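You operate a simulated robot arm through the tools that you are given. There is no shell and no other tool.

You are at the controls of a simulated two-armed robot. One attempt, no reset.

## Task
Unscrew the peach jar's band and leave it on the lower tray.
Fine: unlatch the tray, pull it out, push it in and latch it again. Where these are worked on the way, their far stop is far enough and under half their travel is too little: lower tray.

The check looks at the end state, three seconds after you hand in, the way a careful person would. Anything else that was tipped, shoved, dropped, spilled or broken makes it a failure.

## Robot
Two 7-joint arms with fingered hands on one trunk that stands fixed in place. Base frame: the origin is at the foot of the trunk, x ahead of it, y to its left, z up. Lengths are in m, angles in degrees, forces in N, time in s.
The left shoulder is at [0.07, 0.169, 1.218], the right one opposite. With the tool pointing down near the work surface each hand reaches from about 0.1 to 0.56 m from the base axis, measured 20 degrees to its own side. Payload 3.4 kg a hand.
The tool frame of a hand sits at the grasp point between the pads (the TCP): z along the fingers, y along the line on which they close. The tips reach 0.023 m beyond it. The gripper opens to 0.116 m. The gripper's body begins 0.065 m behind the TCP. The gripper is a hand of 4 fingers: y runs from the thumb to the fingers, the wrist lies at [0, 0, -0.211] in the tool frame, and closing takes about 1.5 s.
Orientation is that of the tool frame in the base frame, as a unit quaternion [w, x, y, z]. With the fingers straight down and closing along the base's y, the tool's x points along the base's -x, its y along +y and its z along -z.

## Interface
- The arms move only by the tool play_rows. It takes "left_targets", "right_targets" or both (then of equal length, played together; a hand with none holds still); each is a list that holds one entry, the list of rows, each a list of 7 numbers: the turn, a rotation vector about the base's x, y, z in units of 8 degrees (1.0 is 8 degrees), then the shift along the base's x, y, z in units of 25 mm (1.0 is 25 mm), then the opening in per cent of the stroke, from 0 (shut) to 100 (fully open). In form: [[[ax, ay, az, tx, ty, tz, hand], ...]]. A call has 1 to 20 rows; each row shifts and turns the commanded pose from where the row before left it. A call with a number of a shift or a turn outside -1 to 1 is refused whole. Each row takes 0.2 s and may step no farther than 0.05 m and 8.6 degrees from the row before; otherwise, or with a gripper value out of range, the whole call is refused. A pose out of reach is approached as far as the arm can. The call stops where the force on the tool passes 80 N (or 10 N more than at its start, if that is more) or the arm is blocked; 0.2 s more then pass. Each finger travels about 0.153 m/s and halts on what it meets, pressing with about 32 N; the grip force reading is that of the motor and also rises with nothing between the fingers. The clock runs only during rows and for 0.2 s after the last one: add rows that do not move to give the fingers time. It gives the time, the measured TCP pose, the force on the tool (base axes), the opening and the grip force at its end, in the units of the frame above (readings bear some noise), with the torque about the TCP (base axes, N m) and any sound that the robot's microphone picked up.
- Cameras (640 x 400 px; columns grow to the right, rows downward): "scene" is now at [0.1156, -0.0595, 1.4454]; the picture's right is [-0.67, -0.74, 0.00], its down [-0.43, 0.39, -0.82] and it looks along [0.60, -0.55, -0.58] (base axes); focal length 342 px, centre (320, 200). "left" rides on the left gripper at [-0.069, 0.001, -0.09] in its tool frame; the picture's right is [-0.01, -1.00, 0.00], its down [0.79, -0.01, -0.61] and it looks along [0.61, -0.01, 0.79] (tool axes); focal length 251 px, centre (320, 200). "right" rides on the right gripper at [0.069, 0.001, -0.09] in its tool frame; the picture's right is [-0.01, 1.00, 0.00], its down [-0.79, -0.01, -0.61] and it looks along [-0.61, -0.01, 0.79] (tool axes); focal length 251 px, centre (320, 200). There is no depth. A picture from a camera that has moved, and an enlarged one, comes with that camera's place and axes in the base frame and with its lens.
- get_image(camera): a new picture of that camera. No time passes.
- raise_lower(by): slides the trunk up (or, below 0, down) by that many m; the arms and the scene camera ride with it, the base frame stays. It gives what a move gives, with no picture.
- set_grasp(shape, hand): the hand has 4 fingers and takes this shape, open, in about a second: jaw (thumb against the fingers, like two jaws); tri (thumb and two fingers); tip (a fingertip pinch); poke (one finger out to press); point (the index stretched); flat (the hand flat); cup (the hand cupped); fist (a fist). The gripper value then closes the fingers along that shape, each until it touches; the sizes above hold for jaw. It gives what a move gives, with no picture.
- head_to(pan, tilt): turns the head with the scene camera to pan (to the left, within 86 degrees either way) and tilt (down, from -29 to 69), counted from straight ahead of the robot. It gives what a move gives.
- enlarge(camera, box): a new picture of the part [left, top, right, bottom] of that camera's present view, enlarged. No time passes.
- hand_in(): hands the job in; it is judged then, once.

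Nothing tells you positions but the pictures and the camera data. Unless the task says otherwise, let go and move clear before handing in.

The tools are called after "Call:" as a command line: name --argument value ..., lists and objects as JSON in quotes. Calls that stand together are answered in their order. play_rows: Moves the arms, as the interface text tells. Its arguments: {"type":"object","properties":{"left_targets":{"type":"array","items":{"type":"array","items":{"type":"array","items":{"type":"number"}}}},"right_targets":{"type":"array","items":{"type":"array","items":{"type":"array","items":{"type":"number"}}}}},"required":[]} The other tools are called the same way: raise_lower (by) slides the trunk up or down; set_grasp (shape, hand) gives the hand a shape; head_to (pan, tilt) turns the head that bears the scene camera; get_image (camera) takes a picture; enlarge (camera, box) takes an enlarged picture of a part of a camera's view; hand_in () hands the job in.

At the start:

```text
time: 0.0
left_ee_pos: [0.4054, -0.0607, 1.2136]
left_tool_rot: [0.0, 0.0, 1.0, 0.0]
left_force: [0.0, 0.2, 0.0]
left_wrist_torque: [0.0, -0.01, -0.02]
left_gripper_width: 0.1157
left_grasp_force: 0.1
left_shape: jaw
right_ee_pos: [0.2412, -0.3305, 1.2412]
right_tool_rot: [0.0, 0.0, 1.0, 0.0]
right_force: [-0.2, 1.1, -0.5]
right_wrist_torque: [0.03, -0.01, 0.05]
right_gripper_width: 0.1159
right_grasp_force: 0.1
right_shape: jaw
trunk travel left (down, up): [-0.725, 0.215]
head pan, tilt: [-42.3, 35.2]
```

scene: 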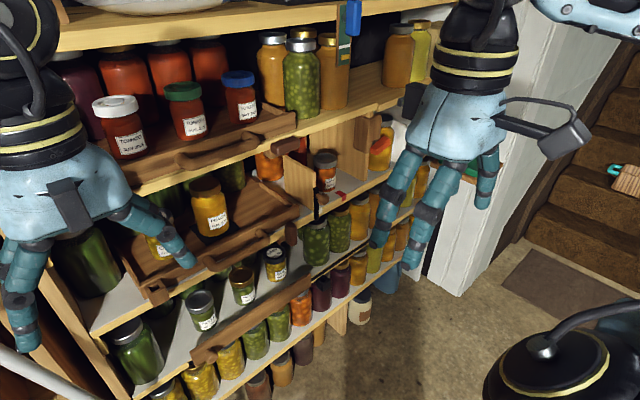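
right: 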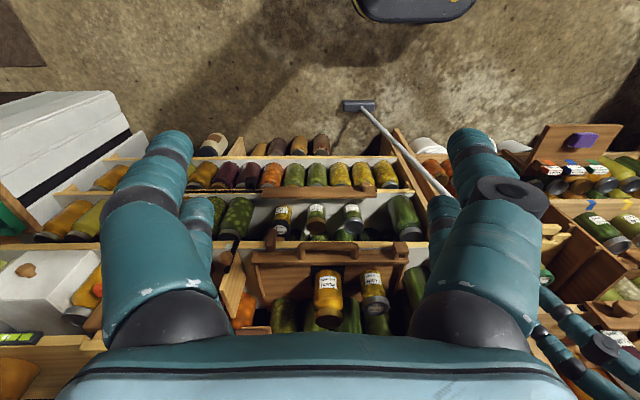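
left: 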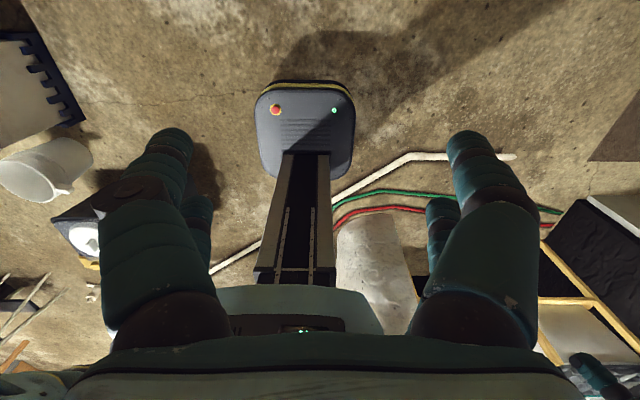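

I see a pantry shelf rack with jars, sliding trays with handles, and both hands hanging in front of it. I'll look closer at the trays and the labels before moving.

Call:
enlarge --camera "scene" --box '[60, 140, 320, 320]'

Call:
enlarge --camera "scene" --box '[60, 20, 380, 200]'

Call:
enlarge --camera "right" --box '[180, 120, 460, 340]'

Call:
enlarge --camera "scene" --box '[240, 100, 440, 300]'

```text
2.22 times, centred on (190, 230) of scene
camera zoom: at [0.1156, -0.0595, 1.4454], right [-0.67, -0.74, 0.0], down [-0.43, 0.39, -0.82], along [0.6, -0.55, -0.58], focal length 760 px, centre (609, 133)
```

zoom: 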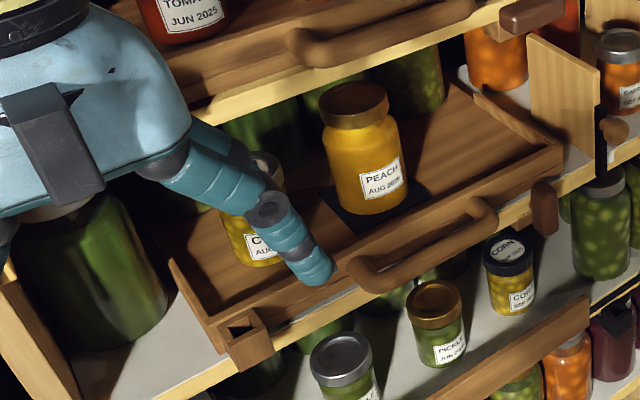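

```text
2.00 times, centred on (220, 110) of scene
camera zoom: at [0.1156, -0.0595, 1.4454], right [-0.67, -0.74, 0.0], down [-0.43, 0.39, -0.82], along [0.6, -0.55, -0.58], focal length 684 px, centre (520, 380)
```

zoom: 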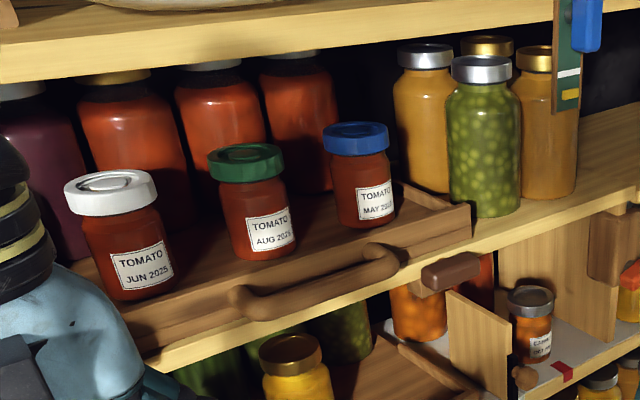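

```text
1.82 times, centred on (320, 230) of right
camera zoom: at [0.1721, -0.3321, 1.3324], right [0.01, 1.0, 0.0], down [0.79, -0.01, 0.61], along [0.61, -0.01, -0.79], focal length 457 px, centre (320, 146)
```

zoom: 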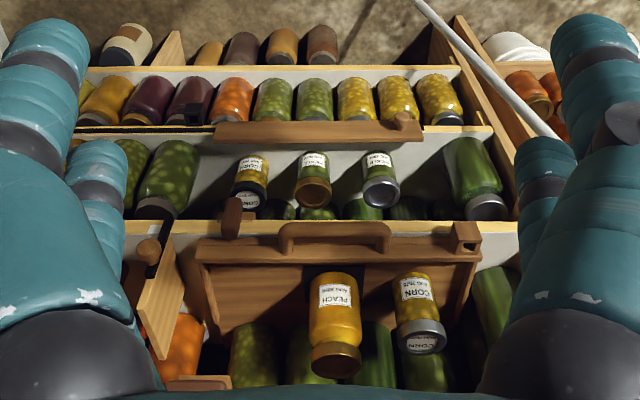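

```text
2.00 times, centred on (340, 200) of scene
camera zoom: at [0.1156, -0.0595, 1.4454], right [-0.67, -0.74, 0.0], down [-0.43, 0.39, -0.82], along [0.6, -0.55, -0.58], focal length 684 px, centre (280, 200)
```

zoom: 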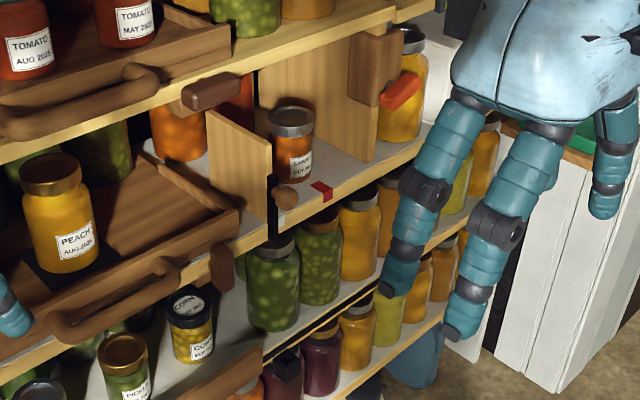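

The peach jar stands on the lower tray (lid about [0.80, -0.32, 1.01]). The tray handle is about [0.706, -0.317, 0.85] and a wooden turn-button is about [0.684, -0.476, 0.84]. Next I lower the trunk a little and aim the head for a better view of the tray and latch.

Call:
raise_lower --by -0.2

Call:
head_to --pan -32 --tilt 32

Call:
get_image --camera "scene"

Call:
get_image --camera "right"

```text
time: 2.2
left_ee_pos: [0.4057, -0.0607, 1.0131]
left_tool_rot: [0.0, 0.0, 1.0, 0.0]
left_force: [0.8, 0.8, -0.2]
left_wrist_torque: [0.0, 0.01, 0.0]
left_gripper_width: 0.1159
left_grasp_force: 0.1
left_shape: jaw
right_ee_pos: [0.2402, -0.3318, 1.0429]
right_tool_rot: [0.001, 0.0, 1.0, 0.0]
right_force: [0.2, -0.2, -0.2]
right_wrist_torque: [0.02, -0.02, 0.0]
right_gripper_width: 0.1162
right_grasp_force: 0.1
right_shape: jaw
trunk travel left (down, up): [-0.525, 0.415]
head pan, tilt: [-42.3, 35.2]
```

```text
time: 2.9
left_ee_pos: [0.4057, -0.0607, 1.0129]
left_tool_rot: [0.0, 0.0, 1.0, 0.0]
left_force: [-0.1, 0.0, -0.5]
left_wrist_torque: [0.02, 0.02, 0.01]
left_gripper_width: 0.1161
left_grasp_force: 0.1
left_shape: jaw
right_ee_pos: [0.24, -0.3333, 1.0428]
right_tool_rot: [0.0, 0.0, 1.0, 0.001]
right_force: [0.2, 0.6, -0.6]
right_wrist_torque: [0.0, 0.01, 0.02]
right_gripper_width: 0.1159
right_grasp_force: 0.1
right_shape: jaw
trunk travel left (down, up): [-0.525, 0.415]
head pan, tilt: [-32.0, 32.0]
```

```text
taken
camera scene: at [0.1264, -0.0478, 1.2502], right [-0.53, -0.85, 0.0], down [-0.45, 0.28, -0.85], along [0.72, -0.45, -0.53], focal length 342 px, centre (320, 200)
```

scene: 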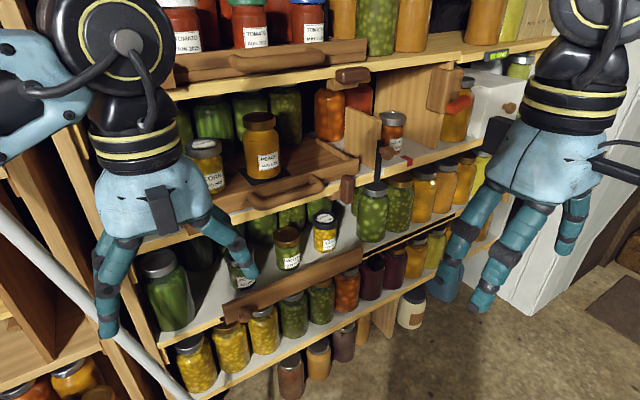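

```text
taken
camera right: at [0.1721, -0.3321, 1.1324], right [0.01, 1.0, 0.0], down [0.79, -0.01, 0.61], along [0.61, -0.01, -0.79], focal length 251 px, centre (320, 200)
```

right: 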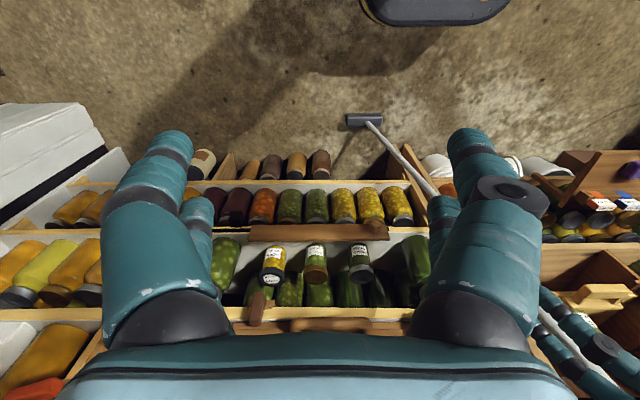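

The left hand partly blocks the view, and a leaning pole stands somewhere near it. I'll pan the head to see the left side before moving that arm.

Call:
head_to --pan 10 --tilt 30

Call:
get_image --camera "scene"

Call:
head_to --pan -20 --tilt 45

Call:
get_image --camera "scene"

```text
time: 4.0
left_ee_pos: [0.4055, -0.0606, 1.0143]
left_tool_rot: [0.0, 0.0, 1.0, 0.0]
left_force: [-0.4, 0.4, -0.7]
left_wrist_torque: [0.0, 0.01, 0.02]
left_gripper_width: 0.116
left_grasp_force: 0.0
left_shape: jaw
right_ee_pos: [0.2413, -0.3328, 1.0413]
right_tool_rot: [0.0, -0.001, 1.0, 0.0]
right_force: [0.8, 1.0, -0.2]
right_wrist_torque: [0.03, 0.0, -0.02]
right_gripper_width: 0.1158
right_grasp_force: 0.0
right_shape: jaw
trunk travel left (down, up): [-0.525, 0.415]
head pan, tilt: [10.0, 30.0]
```

```text
taken
camera scene: at [0.1395, 0.0153, 1.2534], right [0.17, -0.98, 0.0], down [-0.49, -0.09, -0.87], along [0.85, 0.15, -0.5], focal length 342 px, centre (320, 200)
```

scene: 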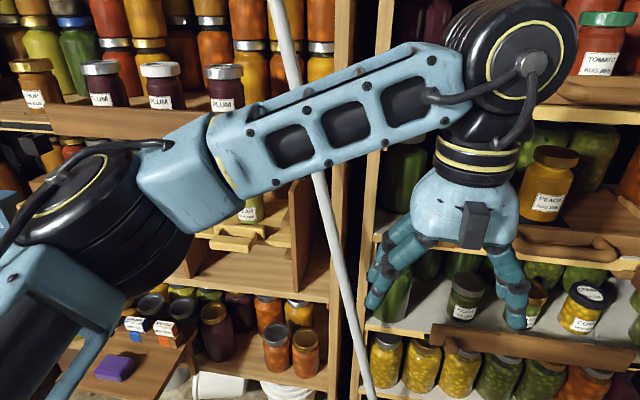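

```text
time: 4.9
left_ee_pos: [0.4053, -0.0615, 1.0136]
left_tool_rot: [0.0, 0.0, 1.0, 0.0]
left_force: [-1.0, 0.6, 0.6]
left_wrist_torque: [0.02, -0.03, -0.02]
left_gripper_width: 0.1155
left_grasp_force: 0.1
left_shape: jaw
right_ee_pos: [0.2416, -0.3318, 1.0421]
right_tool_rot: [0.0, 0.0, 1.0, 0.0]
right_force: [-0.9, -0.8, -0.5]
right_wrist_torque: [-0.03, -0.01, 0.02]
right_gripper_width: 0.1158
right_grasp_force: 0.1
right_shape: jaw
trunk travel left (down, up): [-0.525, 0.415]
head pan, tilt: [-20.0, 45.0]
```

```text
taken
camera scene: at [0.1269, -0.028, 1.2308], right [-0.34, -0.94, 0.0], down [-0.66, 0.24, -0.71], along [0.66, -0.24, -0.71], focal length 342 px, centre (320, 200)
```

scene: 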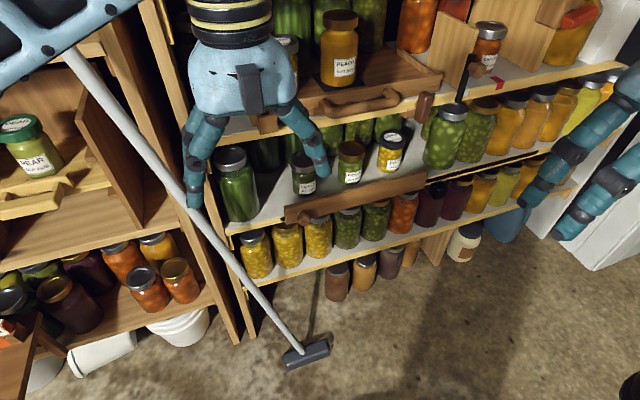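

The broom leans at about x 0.6–0.66, y 0–0.16, so I'll keep the left arm short of it. I pull the left hand back and to the left to clear the view of the tray.

Call:
play_rows --left_targets '[[[0, 0, 0, -1, 0.5, 0, 100], [0, 0, 0, -1, 1, 0, 100], [0, 0, 0, -1, 1, 0, 100], [0, 0, 0, -1, 1, 0, 100], [0, 0, 0, 0, 1, 0, 100], [0, 0, 0, 0, 1, 0, 100], [0, 0, 0, 0, 1, 0, 100], [0, 0, 0, 0, 1, 0, 100]]]'

Call:
head_to --pan -27 --tilt 34

Call:
get_image --camera "scene"

Call:
enlarge --camera "scene" --box '[120, 80, 400, 255]'

```text
time: 6.7
left_ee_pos: [0.3071, 0.1264, 1.0141]
left_tool_rot: [-0.001, 0.0, 1.0, 0.0]
left_force: [-0.1, -0.4, -0.2]
left_wrist_torque: [-0.03, 0.02, 0.01]
left_gripper_width: 0.1156
left_grasp_force: 0.0
left_shape: jaw
right_ee_pos: [0.2409, -0.3319, 1.0426]
right_tool_rot: [0.0, -0.001, 1.0, -0.001]
right_force: [-0.5, -1.6, 0.0]
right_wrist_torque: [-0.03, -0.02, 0.01]
right_gripper_width: 0.1158
right_grasp_force: 0.0
right_shape: jaw
trunk travel left (down, up): [-0.525, 0.415]
head pan, tilt: [-20.0, 45.0]
```

```text
time: 7.5
left_ee_pos: [0.3076, 0.1252, 1.014]
left_tool_rot: [0.0, 0.0, 1.0, 0.0]
left_force: [0.4, -1.4, 0.1]
left_wrist_torque: [0.05, 0.01, 0.01]
left_gripper_width: 0.1158
left_grasp_force: 0.1
left_shape: jaw
right_ee_pos: [0.241, -0.3315, 1.0418]
right_tool_rot: [0.0, 0.0, 1.0, 0.0]
right_force: [0.7, 1.0, -0.1]
right_wrist_torque: [-0.01, -0.03, -0.01]
right_gripper_width: 0.116
right_grasp_force: 0.2
right_shape: jaw
trunk travel left (down, up): [-0.525, 0.415]
head pan, tilt: [-27.0, 34.0]
```

```text
taken
camera scene: at [0.1294, -0.0406, 1.2471], right [-0.45, -0.89, 0.0], down [-0.5, 0.25, -0.83], along [0.74, -0.38, -0.56], focal length 342 px, centre (320, 200)
```

scene: 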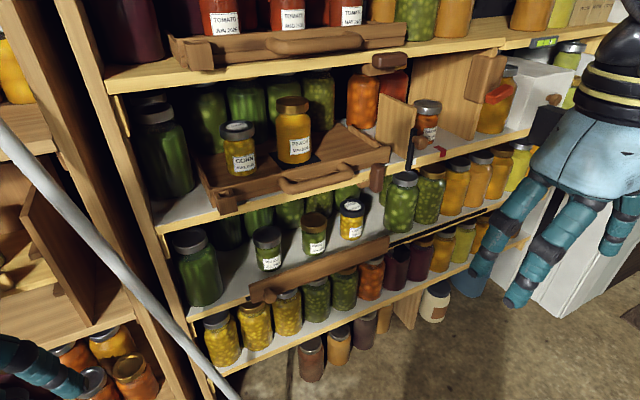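

```text
2.29 times, centred on (260, 168) of scene
camera zoom: at [0.1294, -0.0406, 1.2471], right [-0.45, -0.89, 0.0], down [-0.5, 0.25, -0.83], along [0.74, -0.38, -0.56], focal length 782 px, centre (457, 274)
```

zoom: 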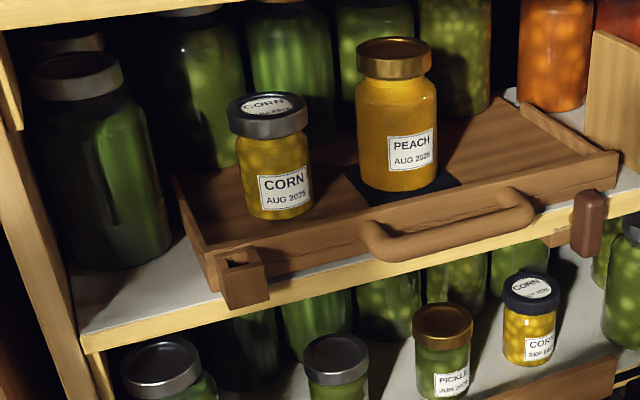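

Now the tray is clear to see, with the peach jar on a dark mat and a turn-button at its right front. I'll zoom in on the buttons, the left bracket and the handle.

Call:
enlarge --camera "scene" --box '[340, 150, 420, 210]'

Call:
enlarge --camera "scene" --box '[180, 150, 300, 225]'

Call:
enlarge --camera "scene" --box '[340, 30, 440, 100]'

Call:
enlarge --camera "right" --box '[220, 220, 430, 340]'

```text
6.67 times, centred on (380, 180) of scene
camera zoom: at [0.1294, -0.0406, 1.2471], right [-0.45, -0.89, 0.0], down [-0.5, 0.25, -0.83], along [0.74, -0.38, -0.56], focal length 2280 px, centre (-80, 333)
```

zoom: 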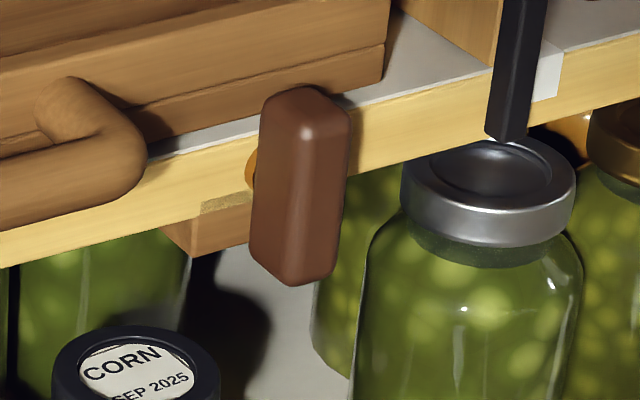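

```text
5.33 times, centred on (240, 188) of scene
camera zoom: at [0.1294, -0.0406, 1.2471], right [-0.45, -0.89, 0.0], down [-0.5, 0.25, -0.83], along [0.74, -0.38, -0.56], focal length 1824 px, centre (747, 267)
```

zoom: 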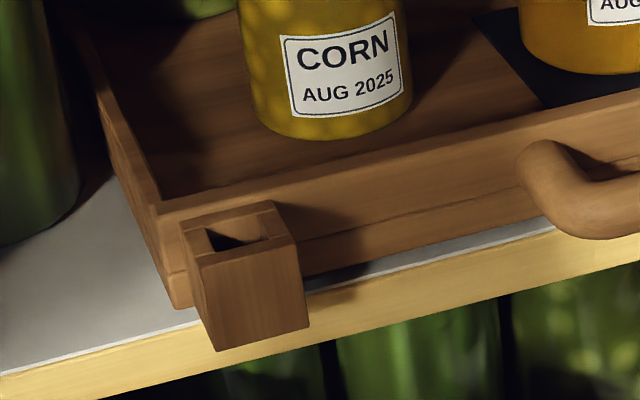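

```text
5.71 times, centred on (390, 65) of scene
camera zoom: at [0.1294, -0.0406, 1.2471], right [-0.45, -0.89, 0.0], down [-0.5, 0.25, -0.83], along [0.74, -0.38, -0.56], focal length 1954 px, centre (-80, 971)
```

zoom: 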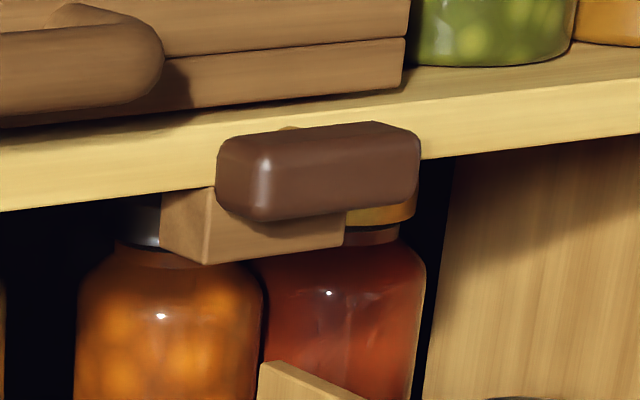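

```text
3.05 times, centred on (325, 280) of right
camera zoom: at [0.1721, -0.3321, 1.1324], right [0.01, 1.0, 0.0], down [0.79, -0.01, 0.61], along [0.61, -0.01, -0.79], focal length 766 px, centre (305, -44)
```

zoom: 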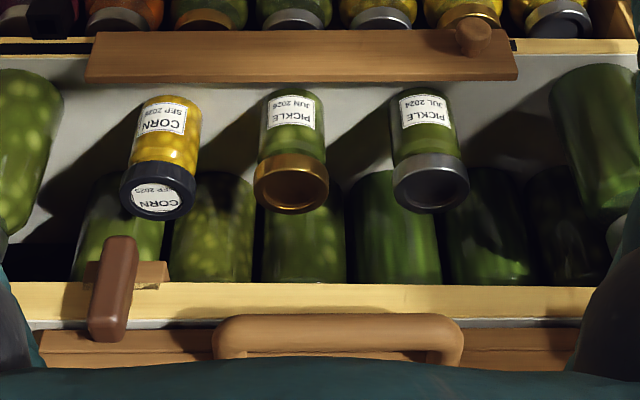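

The lower tray's button stands vertical at about [0.69, -0.478, 0.84] with its top overlapping the tray front, so it's latched; the upper tray's button lies flat. I'll bring the right hand in front of it, fingers pointing forward, then check.

Call:
play_rows --right_targets '[[[0, -0.9375, 0, 0.9, -0.487, -0.667, 60], [0, -0.9375, 0, 0.9, -0.487, -0.667, 60], [0, -0.9375, 0, 0.9, -0.487, -0.667, 60], [0, -0.9375, 0, 0.9, -0.487, -0.667, 60], [0, -0.9375, 0, 0.9, -0.487, -0.667, 60], [0, -0.9375, 0, 0.9, -0.487, -0.667, 60], [0, -0.9375, 0, 0.9, -0.487, -0.667, 60], [0, -0.9375, 0, 0.9, -0.487, -0.667, 60], [0, -0.9375, 0, 0.9, -0.487, -0.667, 60], [0, -0.9375, 0, 0.9, -0.487, -0.667, 60], [0, -0.9375, 0, 0.9, -0.487, -0.667, 60], [0, -0.9375, 0, 0.9, -0.487, -0.667, 60]]]'

Call:
get_image --camera "scene"

Call:
get_image --camera "right"

```text
time: 10.1
left_ee_pos: [0.3066, 0.126, 1.0134]
left_tool_rot: [0.0, 0.0, 1.0, -0.001]
left_force: [0.2, -0.5, -0.8]
left_wrist_torque: [-0.02, 0.0, -0.01]
left_gripper_width: 0.116
left_grasp_force: 0.1
left_shape: jaw
right_ee_pos: [0.4924, -0.4858, 0.8568]
right_tool_rot: [0.707, -0.001, 0.707, 0.002]
right_force: [-0.1, -0.3, 0.3]
right_wrist_torque: [-0.01, -0.02, -0.01]
right_gripper_width: 0.07
right_grasp_force: 0.2
right_shape: jaw
right hand out of reach, approached as far as the arm can: row 12
trunk travel left (down, up): [-0.525, 0.415]
head pan, tilt: [-27.0, 34.0]
```

```text
taken
camera scene: at [0.1291, -0.0405, 1.2472], right [-0.45, -0.89, 0.0], down [-0.5, 0.25, -0.83], along [0.74, -0.38, -0.56], focal length 342 px, centre (320, 200)
```

scene: 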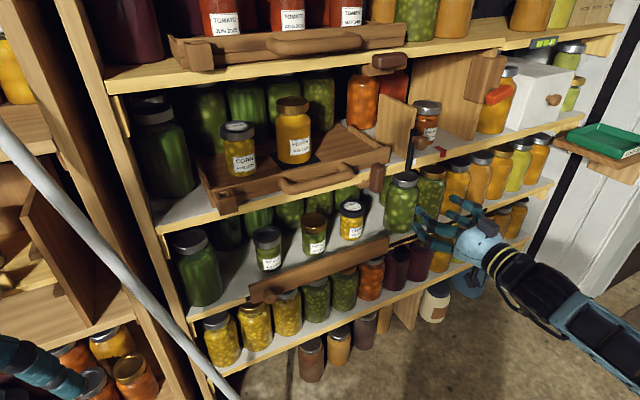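

```text
taken
camera right: at [0.4035, -0.4852, 0.7879], right [0.0, 1.0, 0.01], down [-0.61, -0.01, 0.8], along [0.8, 0.0, 0.61], focal length 251 px, centre (320, 200)
```

right: 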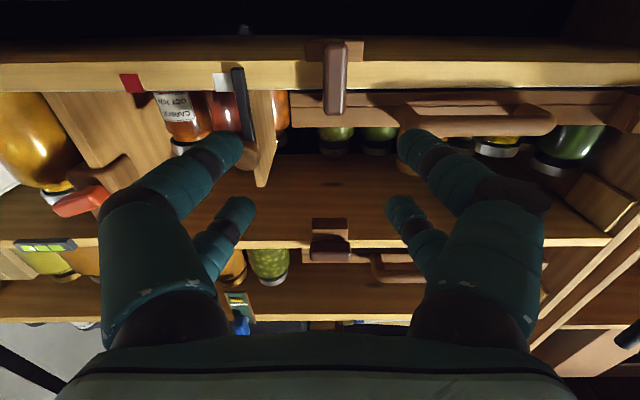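

The hand now points forward at the button. Combining both cameras, the button's front centre is about [0.682, -0.470, 0.845]. I'll advance part way and re-measure.

Call:
play_rows --right_targets '[[[0, 0, 0, 1, 0, 0, 60], [0, 0, 0, 1, 0, 0, 60], [0, 0, 0, 1, 0, 0, 60], [0, 0, 0, 0.8, 0, 0, 60], [0, 0, 0, 0, 0, 0, 60]]]'

Call:
get_image --camera "right"

Call:
enlarge --camera "scene" --box '[320, 120, 480, 240]'

```text
time: 11.3
left_ee_pos: [0.3067, 0.1269, 1.0139]
left_tool_rot: [0.0, 0.001, 1.0, 0.0]
left_force: [0.5, -0.6, -0.2]
left_wrist_torque: [-0.01, -0.02, 0.01]
left_gripper_width: 0.116
left_grasp_force: 0.0
left_shape: jaw
right_ee_pos: [0.5893, -0.4868, 0.8543]
right_tool_rot: [0.707, 0.0, 0.707, 0.0]
right_force: [-0.7, -0.7, 0.1]
right_wrist_torque: [-0.04, 0.01, 0.01]
right_gripper_width: 0.0697
right_grasp_force: 0.1
right_shape: jaw
right hand out of reach, approached as far as the arm can: row 1, 2
trunk travel left (down, up): [-0.525, 0.415]
head pan, tilt: [-27.0, 34.0]
```

```text
taken
camera right: at [0.4991, -0.4862, 0.7857], right [0.0, 1.0, 0.01], down [-0.61, -0.01, 0.79], along [0.79, -0.01, 0.61], focal length 251 px, centre (320, 200)
```

right: 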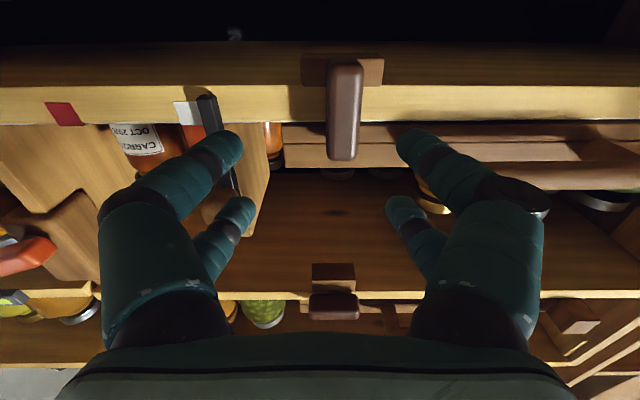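

```text
3.33 times, centred on (400, 180) of scene
camera zoom: at [0.1294, -0.0404, 1.2471], right [-0.45, -0.89, 0.0], down [-0.5, 0.25, -0.83], along [0.74, -0.38, -0.56], focal length 1140 px, centre (53, 267)
```

zoom: 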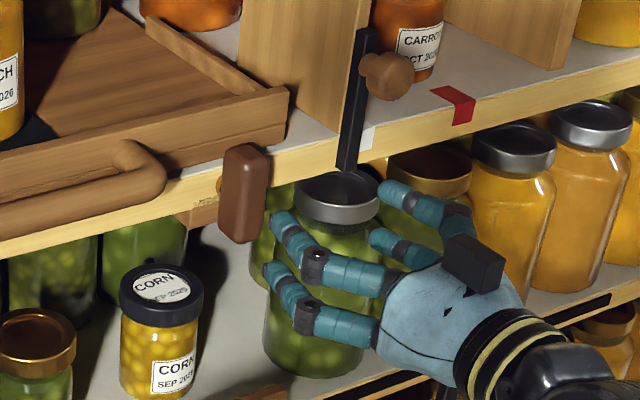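

The button centre re-measures at y -0.469, z 0.848. I line up with it, move on to straddle it, then close.

Call:
play_rows --right_targets '[[[0, 0, 0, 0.5, 0.7, -0.25, 55], [0, 0, 0, 0.9, 0, 0, 55], [0, 0, 0, 0.9, 0, 0, 55], [0, 0, 0, 0.5, 0, 0, 55], [0, 0, 0, 0.5, 0, 0, 55], [0, 0, 0, 0, 0, 0, 55]]]'

Call:
get_image --camera "right"

Call:
enlarge --camera "scene" --box '[320, 120, 480, 240]'

```text
time: 12.7
left_ee_pos: [0.3074, 0.1285, 1.0143]
left_tool_rot: [0.0, 0.0, 1.0, 0.0]
left_force: [-0.5, -0.4, 0.1]
left_wrist_torque: [0.01, 0.01, -0.04]
left_gripper_width: 0.1158
left_grasp_force: 0.0
left_shape: jaw
right_ee_pos: [0.6712, -0.4674, 0.8502]
right_tool_rot: [0.707, 0.0, 0.707, 0.0]
right_force: [-0.4, -0.6, -0.3]
right_wrist_torque: [-0.01, -0.02, 0.02]
right_gripper_width: 0.0645
right_grasp_force: 0.1
right_shape: jaw
trunk travel left (down, up): [-0.525, 0.415]
head pan, tilt: [-27.0, 34.0]
```

```text
taken
camera right: at [0.5811, -0.4679, 0.7812], right [0.0, 1.0, 0.01], down [-0.61, -0.01, 0.79], along [0.79, -0.01, 0.61], focal length 251 px, centre (320, 200)
```

right: 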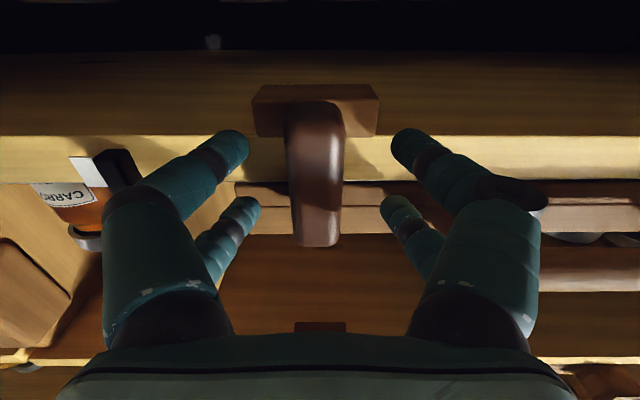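

```text
3.33 times, centred on (400, 180) of scene
camera zoom: at [0.1292, -0.0405, 1.2472], right [-0.45, -0.89, 0.0], down [-0.5, 0.25, -0.83], along [0.74, -0.38, -0.56], focal length 1140 px, centre (53, 267)
```

zoom: 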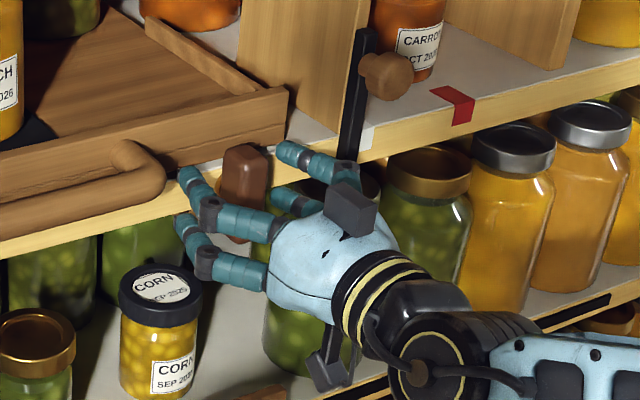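

The button sits centred between the fingers. Closing on it now.

Call:
play_rows --right_targets '[[[0, 0, 0, 0, 0, 0, 30], [0, 0, 0, 0, 0, 0, 20], [0, 0, 0, 0, 0, 0, 10], [0, 0, 0, 0, 0, 0, 10], [0, 0, 0, 0, 0, 0, 10]]]'

Call:
get_image --camera "right"

```text
time: 13.9
left_ee_pos: [0.3076, 0.1266, 1.014]
left_tool_rot: [0.001, 0.0, 1.0, 0.0]
left_force: [0.6, 0.4, 0.4]
left_wrist_torque: [0.02, -0.02, -0.04]
left_gripper_width: 0.1158
left_grasp_force: 0.1
left_shape: jaw
right_ee_pos: [0.6716, -0.4682, 0.8502]
right_tool_rot: [0.707, -0.001, 0.707, -0.001]
right_force: [2.4, -0.9, 0.4]
right_wrist_torque: [-0.01, 0.02, 0.02]
right_gripper_width: 0.0193
right_grasp_force: 32.4
right_shape: jaw
trunk travel left (down, up): [-0.525, 0.415]
head pan, tilt: [-27.0, 34.0]
```

```text
taken
camera right: at [0.5813, -0.468, 0.781], right [0.0, 1.0, 0.01], down [-0.61, -0.01, 0.79], along [0.79, -0.01, 0.61], focal length 251 px, centre (320, 200)
```

right: 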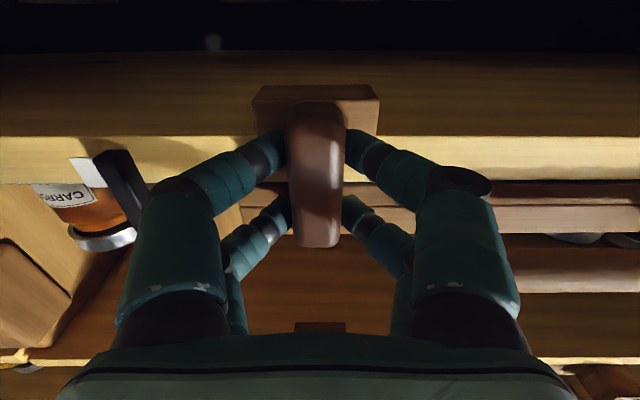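

The fingers hold the button (width 0.019, 32 N). I turn it a little about the x axis and watch how it answers.

Call:
play_rows --right_targets '[[[0.5, 0, 0, 0, 0, 0, 10], [0.8, 0, 0, 0, 0, 0, 10], [0.8, 0, 0, 0, 0, 0, 10], [0, 0, 0, 0, 0, 0, 10]]]'

Call:
get_image --camera "right"

Call:
enlarge --camera "scene" --box '[320, 120, 480, 240]'

```text
time: 14.9
left_ee_pos: [0.3073, 0.1255, 1.0146]
left_tool_rot: [-0.001, -0.001, 1.0, 0.0]
left_force: [1.0, -0.3, -1.0]
left_wrist_torque: [-0.01, 0.02, -0.02]
left_gripper_width: 0.1156
left_grasp_force: 0.0
left_shape: jaw
right_ee_pos: [0.6718, -0.4696, 0.8506]
right_tool_rot: [0.7, 0.105, 0.699, 0.102]
right_force: [2.5, -6.2, 3.6]
right_wrist_torque: [-0.01, -0.03, -0.1]
right_gripper_width: 0.0192
right_grasp_force: 32.6
right_shape: jaw
trunk travel left (down, up): [-0.525, 0.415]
head pan, tilt: [-27.0, 34.0]
```

```text
taken
camera right: at [0.5814, -0.4488, 0.7844], right [0.0, 0.95, 0.3], down [-0.61, -0.24, 0.76], along [0.79, -0.18, 0.58], focal length 251 px, centre (320, 200)
```

right: 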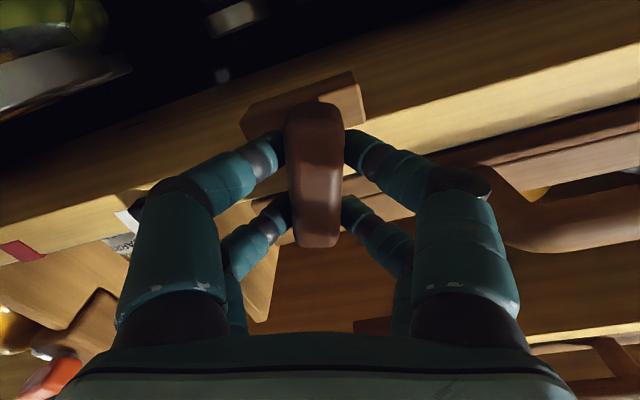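

```text
3.33 times, centred on (400, 180) of scene
camera zoom: at [0.1294, -0.0414, 1.2472], right [-0.45, -0.89, 0.0], down [-0.5, 0.25, -0.83], along [0.74, -0.38, -0.56], focal length 1140 px, centre (53, 267)
```

zoom: 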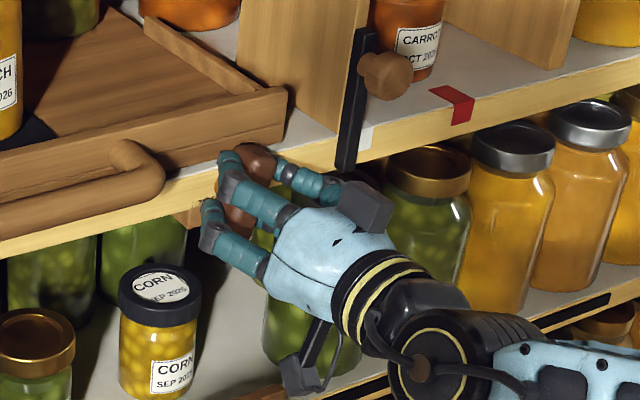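

The button turns freely with the hand. I carry on towards 90 degrees.

Call:
play_rows --right_targets '[[[0.9, 0, 0, 0, 0, 0, 10], [0.9, 0, 0, 0, 0, 0, 10], [0.9, 0, 0, 0, 0, 0, 10], [0.9, 0, 0, 0, 0, 0, 10], [0, 0, 0, 0, 0, 0, 10]]]'

Call:
get_image --camera "right"

```text
time: 16.1
left_ee_pos: [0.3074, 0.1247, 1.0144]
left_tool_rot: [0.001, 0.0, 1.0, 0.001]
left_force: [0.1, -0.5, -0.3]
left_wrist_torque: [0.01, -0.04, 0.01]
left_gripper_width: 0.1157
left_grasp_force: 0.1
left_shape: jaw
right_ee_pos: [0.6719, -0.4708, 0.8495]
right_tool_rot: [0.652, 0.275, 0.651, 0.275]
right_force: [-2.0, -14.2, 3.5]
right_wrist_torque: [0.0, -0.01, -0.25]
right_gripper_width: 0.0194
right_grasp_force: 32.0
right_shape: jaw
trunk travel left (down, up): [-0.525, 0.415]
head pan, tilt: [-27.0, 34.0]
```

```text
taken
camera right: at [0.5815, -0.4214, 0.8024], right [0.0, 0.69, 0.72], down [-0.61, -0.57, 0.55], along [0.79, -0.44, 0.42], focal length 251 px, centre (320, 200)
```

right: 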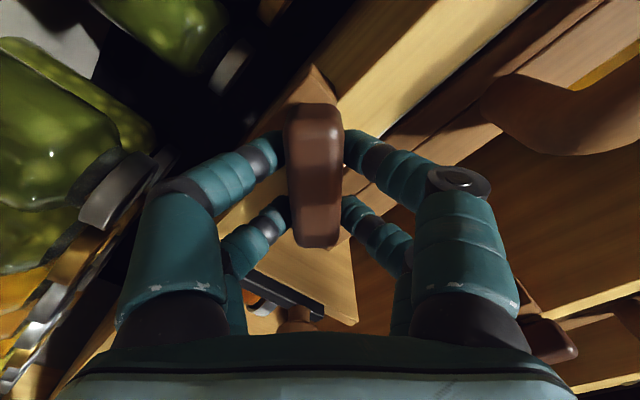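

It's at 45 degrees with a slight side load, so I'll ease the hand by a few mm as I turn the rest.

Call:
play_rows --right_targets '[[[0.9, 0, 0, 0, -0.06, 0.03, 10], [0.9, 0, 0, 0, -0.06, 0.03, 10], [0.9, 0, 0, 0, -0.04, 0.03, 10], [0.9, 0, 0, 0, -0.04, 0.03, 10], [0.9, 0, 0, 0, 0, 0, 10], [0.95, 0, 0, 0, 0, 0, 10], [0, 0, 0, 0, 0, 0, 10]]]'

Call:
get_image --camera "right"

Call:
enlarge --camera "scene" --box '[320, 120, 480, 240]'

```text
time: 17.7
left_ee_pos: [0.3068, 0.1242, 1.0133]
left_tool_rot: [-0.001, 0.0, 1.0, 0.001]
left_force: [-1.2, 0.1, 0.5]
left_wrist_torque: [0.02, -0.04, 0.0]
left_gripper_width: 0.1159
left_grasp_force: 0.0
left_shape: jaw
right_ee_pos: [0.6723, -0.4731, 0.8508]
right_tool_rot: [0.501, 0.498, 0.504, 0.496]
right_force: [-18.8, 2.1, -22.4]
right_wrist_torque: [-0.06, 0.65, 0.02]
right_gripper_width: 0.021
right_grasp_force: 31.7
right_shape: jaw
trunk travel left (down, up): [-0.525, 0.415]
head pan, tilt: [-27.0, 34.0]
```

```text
taken
camera right: at [0.582, -0.4055, 0.8506], right [0.0, 0.0, 1.0], down [-0.61, -0.8, 0.0], along [0.8, -0.61, 0.0], focal length 251 px, centre (320, 200)
```

right: 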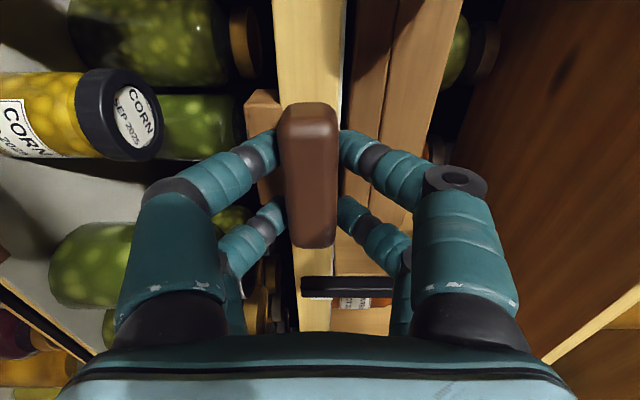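

```text
3.33 times, centred on (400, 180) of scene
camera zoom: at [0.1297, -0.0429, 1.2469], right [-0.45, -0.89, 0.0], down [-0.5, 0.26, -0.83], along [0.74, -0.38, -0.56], focal length 1140 px, centre (53, 267)
```

zoom: 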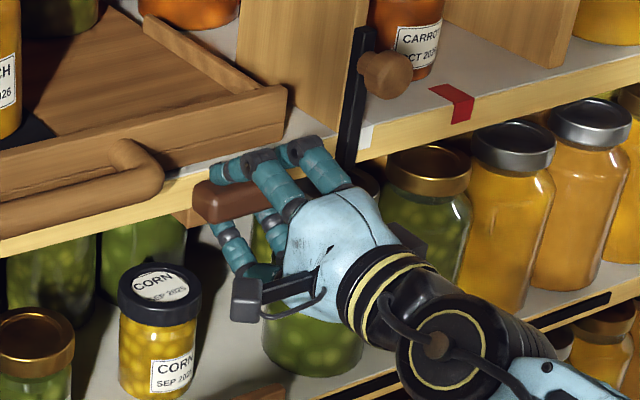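

The button is horizontal. I open the fingers gently and back straight off.

Call:
play_rows --right_targets '[[[0, 0, 0, 0, 0, 0, 25], [0, 0, 0, 0, 0, 0, 40], [0, 0, 0, 0, 0, 0, 40], [0, 0, 0, -0.6, 0, 0, 40], [0, 0, 0, -1, 0, 0, 40], [0, 0, 0, -1, 0, 0, 40], [0, 0, 0, -1, 0, 0, 40]]]'

Call:
enlarge --camera "scene" --box '[320, 120, 480, 240]'

Call:
get_image --camera "right"

```text
time: 19.3
left_ee_pos: [0.3067, 0.1269, 1.0142]
left_tool_rot: [0.0, 0.0, 1.0, 0.001]
left_force: [0.4, 0.7, -0.5]
left_wrist_torque: [-0.02, 0.01, 0.02]
left_gripper_width: 0.116
left_grasp_force: 0.0
left_shape: jaw
right_ee_pos: [0.5831, -0.4713, 0.8552]
right_tool_rot: [0.504, 0.496, 0.503, 0.497]
right_force: [-0.4, -0.1, 0.7]
right_wrist_torque: [0.0, 0.01, -0.02]
right_gripper_width: 0.0465
right_grasp_force: 0.0
right_shape: jaw
trunk travel left (down, up): [-0.525, 0.415]
head pan, tilt: [-27.0, 34.0]
```

```text
3.33 times, centred on (400, 180) of scene
camera zoom: at [0.1286, -0.0405, 1.2473], right [-0.45, -0.89, 0.0], down [-0.5, 0.25, -0.83], along [0.74, -0.38, -0.56], focal length 1140 px, centre (53, 267)
```

zoom: 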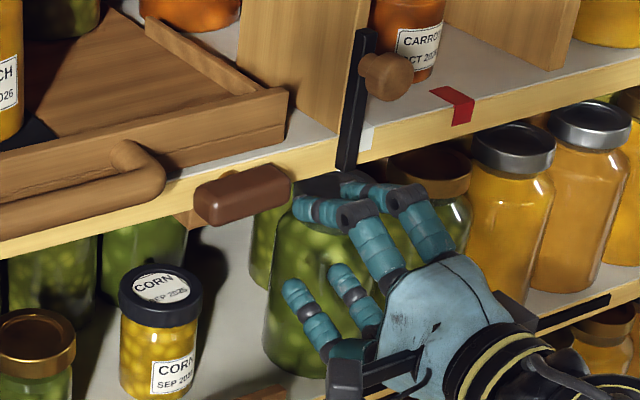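

```text
taken
camera right: at [0.4913, -0.4042, 0.8541], right [0.0, 0.01, 1.0], down [-0.61, -0.8, 0.0], along [0.8, -0.61, 0.0], focal length 251 px, centre (320, 200)
```

right: 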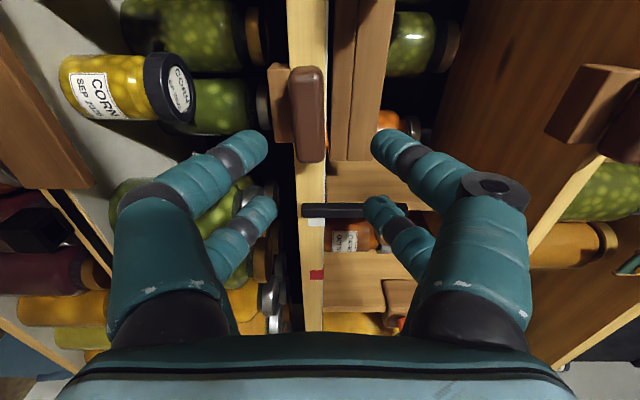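

The button is flat and below the tray's bottom edge, so the tray is free. Now I move the right hand across in front of the handle to measure the gap behind its bar.

Call:
play_rows --right_targets '[[[0, 0, 0, -0.5, 0.9, 0.5, 40], [0, 0, 0, -0.5, 0.9, 0.5, 40], [0, 0, 0, 0, 1, 0.5, 40], [0, 0, 0, 0, 1, 0.5, 40], [0, 0, 0, 0, 1, 0.5, 40], [0, 0, 0, 0, 1, 0.5, 40], [0, 0, 0, 0, 1, 0, 40], [0, 0, 0, 0, 1, 0, 40], [0, 0, 0, 0, 1, 0, 40], [0, 0, 0, 0, 1, 0, 40]]]'

Call:
get_image --camera "right"

Call:
get_image --camera "scene"

```text
time: 21.5
left_ee_pos: [0.3069, 0.1261, 1.0141]
left_tool_rot: [0.0, 0.0, 1.0, -0.001]
left_force: [0.6, 0.1, -0.1]
left_wrist_torque: [-0.01, -0.02, 0.02]
left_gripper_width: 0.1158
left_grasp_force: 0.0
left_shape: jaw
right_ee_pos: [0.5562, -0.2271, 0.929]
right_tool_rot: [0.504, 0.496, 0.504, 0.496]
right_force: [-0.1, 0.2, 0.5]
right_wrist_torque: [-0.01, -0.01, -0.02]
right_gripper_width: 0.0462
right_grasp_force: 0.0
right_shape: jaw
trunk travel left (down, up): [-0.525, 0.415]
head pan, tilt: [-27.0, 34.0]
```

```text
taken
camera right: at [0.4665, -0.1589, 0.9289], right [0.0, 0.01, 1.0], down [-0.61, -0.8, 0.0], along [0.8, -0.61, 0.0], focal length 251 px, centre (320, 200)
```

right: 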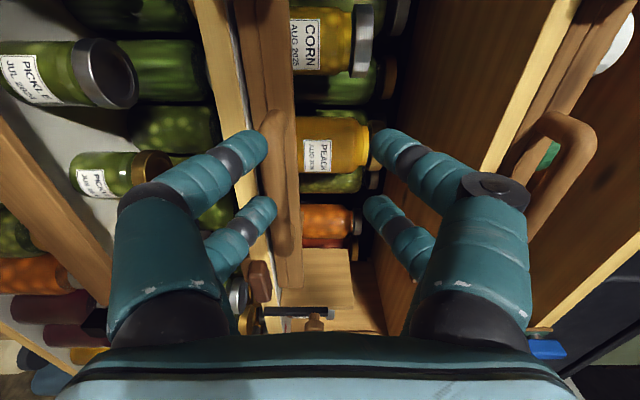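

```text
taken
camera scene: at [0.1296, -0.0397, 1.2472], right [-0.45, -0.89, 0.0], down [-0.5, 0.25, -0.83], along [0.74, -0.38, -0.56], focal length 342 px, centre (320, 200)
```

scene: 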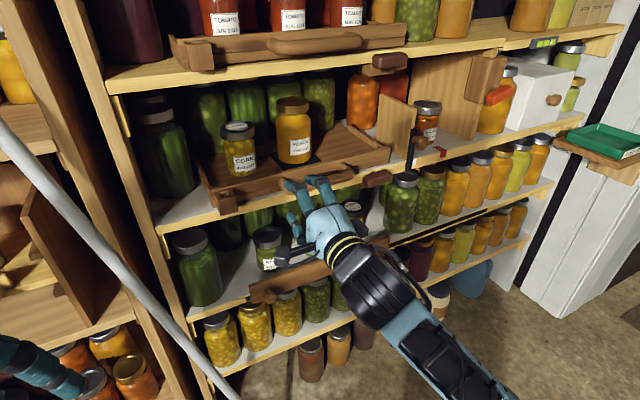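

Call:
enlarge --camera "right" --box '[220, 90, 380, 290]'

Call:
enlarge --camera "scene" --box '[190, 90, 400, 220]'

```text
2.00 times, centred on (300, 190) of right
camera zoom: at [0.4665, -0.1589, 0.9289], right [0.0, 0.01, 1.0], down [-0.61, -0.8, 0.0], along [0.8, -0.61, 0.0], focal length 503 px, centre (360, 220)
```

zoom: 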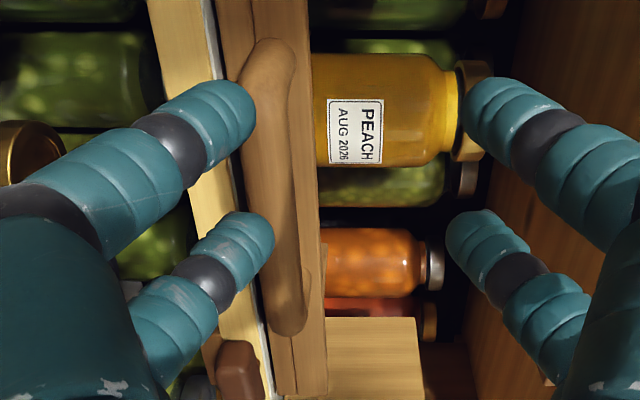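

```text
3.05 times, centred on (295, 155) of scene
camera zoom: at [0.1296, -0.0397, 1.2472], right [-0.45, -0.89, 0.0], down [-0.5, 0.25, -0.83], along [0.74, -0.38, -0.56], focal length 1042 px, centre (396, 337)
```

zoom: 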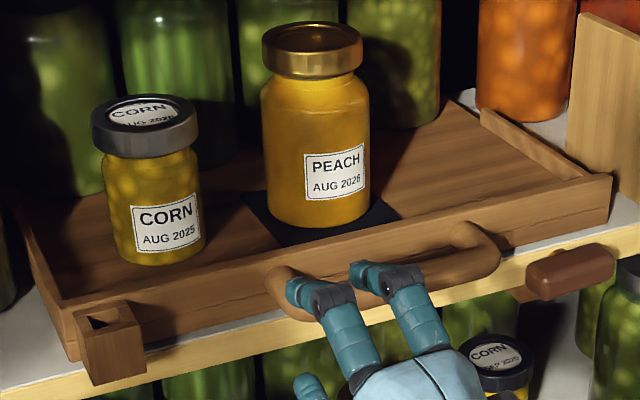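

Re-solving, the bar's centre is about [0.667, -0.318, 0.884], roughly 25 mm thick. I move level with it and look again before going over it.

Call:
play_rows --right_targets '[[[0, 0, 0, 0, -0.9, -0.9, 50], [0, 0, 0, 0, -0.9, -0.9, 50], [0, 0, 0, 0.5, -0.9, 0, 50], [0, 0, 0, 1, -0.9, 0, 50], [0, 0, 0, 0, 0, 0, 50]]]'

Call:
get_image --camera "right"

Call:
enlarge --camera "scene" --box '[190, 90, 400, 220]'

```text
time: 22.7
left_ee_pos: [0.3076, 0.1268, 1.0139]
left_tool_rot: [0.001, 0.0, 1.0, 0.0]
left_force: [0.3, 1.0, -0.4]
left_wrist_torque: [-0.02, -0.01, -0.01]
left_gripper_width: 0.1159
left_grasp_force: 0.1
left_shape: jaw
right_ee_pos: [0.593, -0.3187, 0.8835]
right_tool_rot: [0.504, 0.497, 0.503, 0.496]
right_force: [1.1, 0.5, -0.2]
right_wrist_torque: [-0.01, -0.02, -0.01]
right_gripper_width: 0.0573
right_grasp_force: 0.0
right_shape: jaw
trunk travel left (down, up): [-0.525, 0.415]
head pan, tilt: [-27.0, 34.0]
```

```text
taken
camera right: at [0.5046, -0.2502, 0.8833], right [0.0, 0.0, 1.0], down [-0.61, -0.79, 0.0], along [0.79, -0.61, 0.0], focal length 251 px, centre (320, 200)
```

right: 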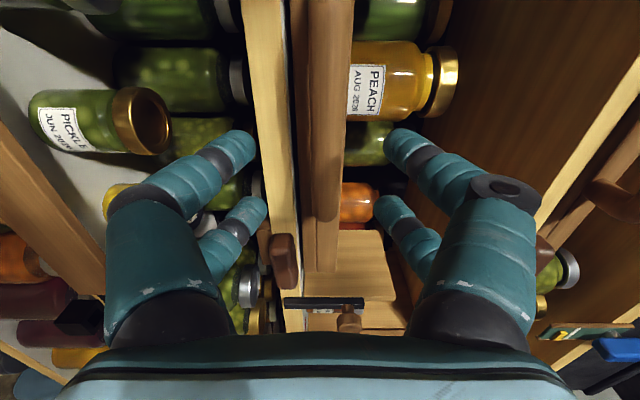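

```text
3.05 times, centred on (295, 155) of scene
camera zoom: at [0.1289, -0.0402, 1.2472], right [-0.45, -0.89, 0.0], down [-0.5, 0.25, -0.83], along [0.74, -0.38, -0.56], focal length 1042 px, centre (396, 337)
```

zoom: 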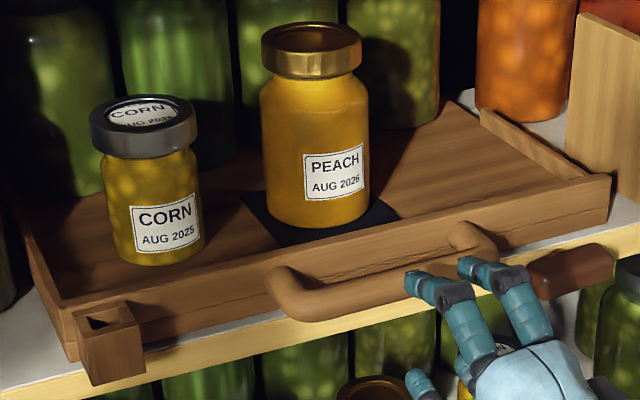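

Call:
enlarge --camera "right" --box '[260, 50, 400, 290]'

```text
1.67 times, centred on (330, 170) of right
camera zoom: at [0.5046, -0.2502, 0.8833], right [0.0, 0.0, 1.0], down [-0.61, -0.79, 0.0], along [0.79, -0.61, 0.0], focal length 419 px, centre (303, 250)
```

zoom: 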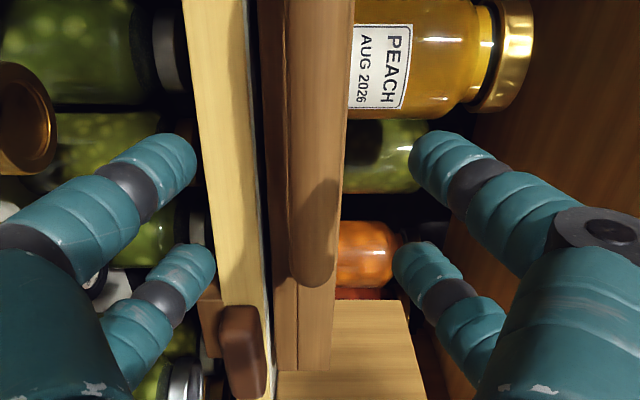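

The bar is a few mm above the hand's centre line. I raise slightly, advance over it and close.

Call:
play_rows --right_targets '[[[0, 0, 0, 0.5, 0, 0.16, 50], [0, 0, 0, 0.9, 0, 0, 50], [0, 0, 0, 0.9, 0, 0, 50], [0, 0, 0, 0.55, 0, 0, 50], [0, 0, 0, 0, 0, 0, 50], [0, 0, 0, 0, 0, 0, 25], [0, 0, 0, 0, 0, 0, 10], [0, 0, 0, 0, 0, 0, 0], [0, 0, 0, 0, 0, 0, 0], [0, 0, 0, 0, 0, 0, 0]]]'

Call:
enlarge --camera "right" --box '[220, 50, 420, 290]'

Call:
enlarge --camera "scene" --box '[190, 90, 400, 220]'

```text
time: 24.9
left_ee_pos: [0.3076, 0.1257, 1.0136]
left_tool_rot: [0.0, 0.0, 1.0, 0.001]
left_force: [-0.3, 0.2, 0.7]
left_wrist_torque: [0.0, -0.01, 0.0]
left_gripper_width: 0.1159
left_grasp_force: 0.0
left_shape: jaw
right_ee_pos: [0.6664, -0.3181, 0.8866]
right_tool_rot: [0.503, 0.496, 0.504, 0.497]
right_force: [2.9, 0.5, 2.3]
right_wrist_torque: [0.07, 0.02, 0.03]
right_gripper_width: 0.0003
right_grasp_force: 32.4
right_shape: jaw
trunk travel left (down, up): [-0.525, 0.415]
head pan, tilt: [-27.0, 34.0]
```

```text
1.67 times, centred on (320, 170) of right
camera zoom: at [0.5759, -0.2492, 0.8871], right [0.0, 0.01, 1.0], down [-0.61, -0.79, 0.0], along [0.79, -0.61, 0.0], focal length 419 px, centre (320, 250)
```

zoom: 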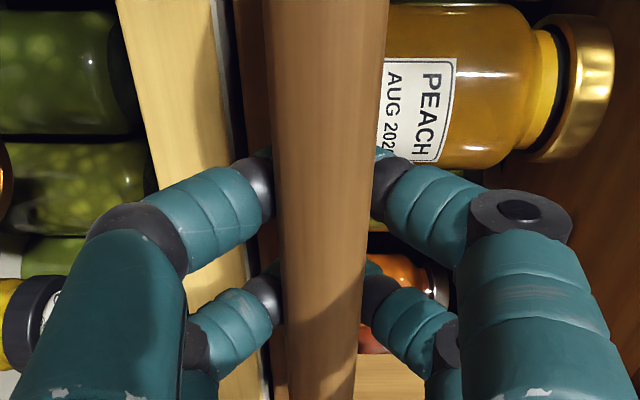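

```text
3.05 times, centred on (295, 155) of scene
camera zoom: at [0.1297, -0.0403, 1.2472], right [-0.45, -0.89, 0.0], down [-0.5, 0.25, -0.83], along [0.74, -0.38, -0.56], focal length 1042 px, centre (396, 337)
```

zoom: 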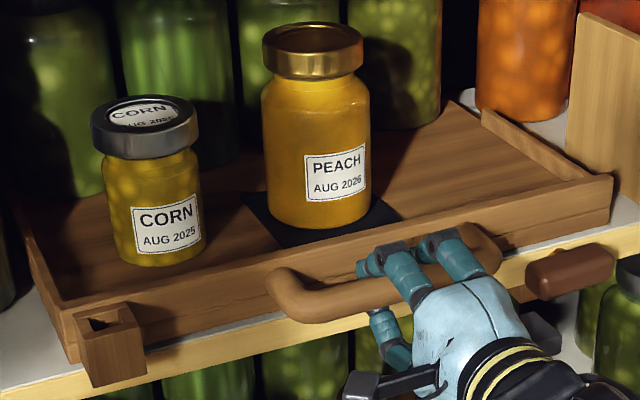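

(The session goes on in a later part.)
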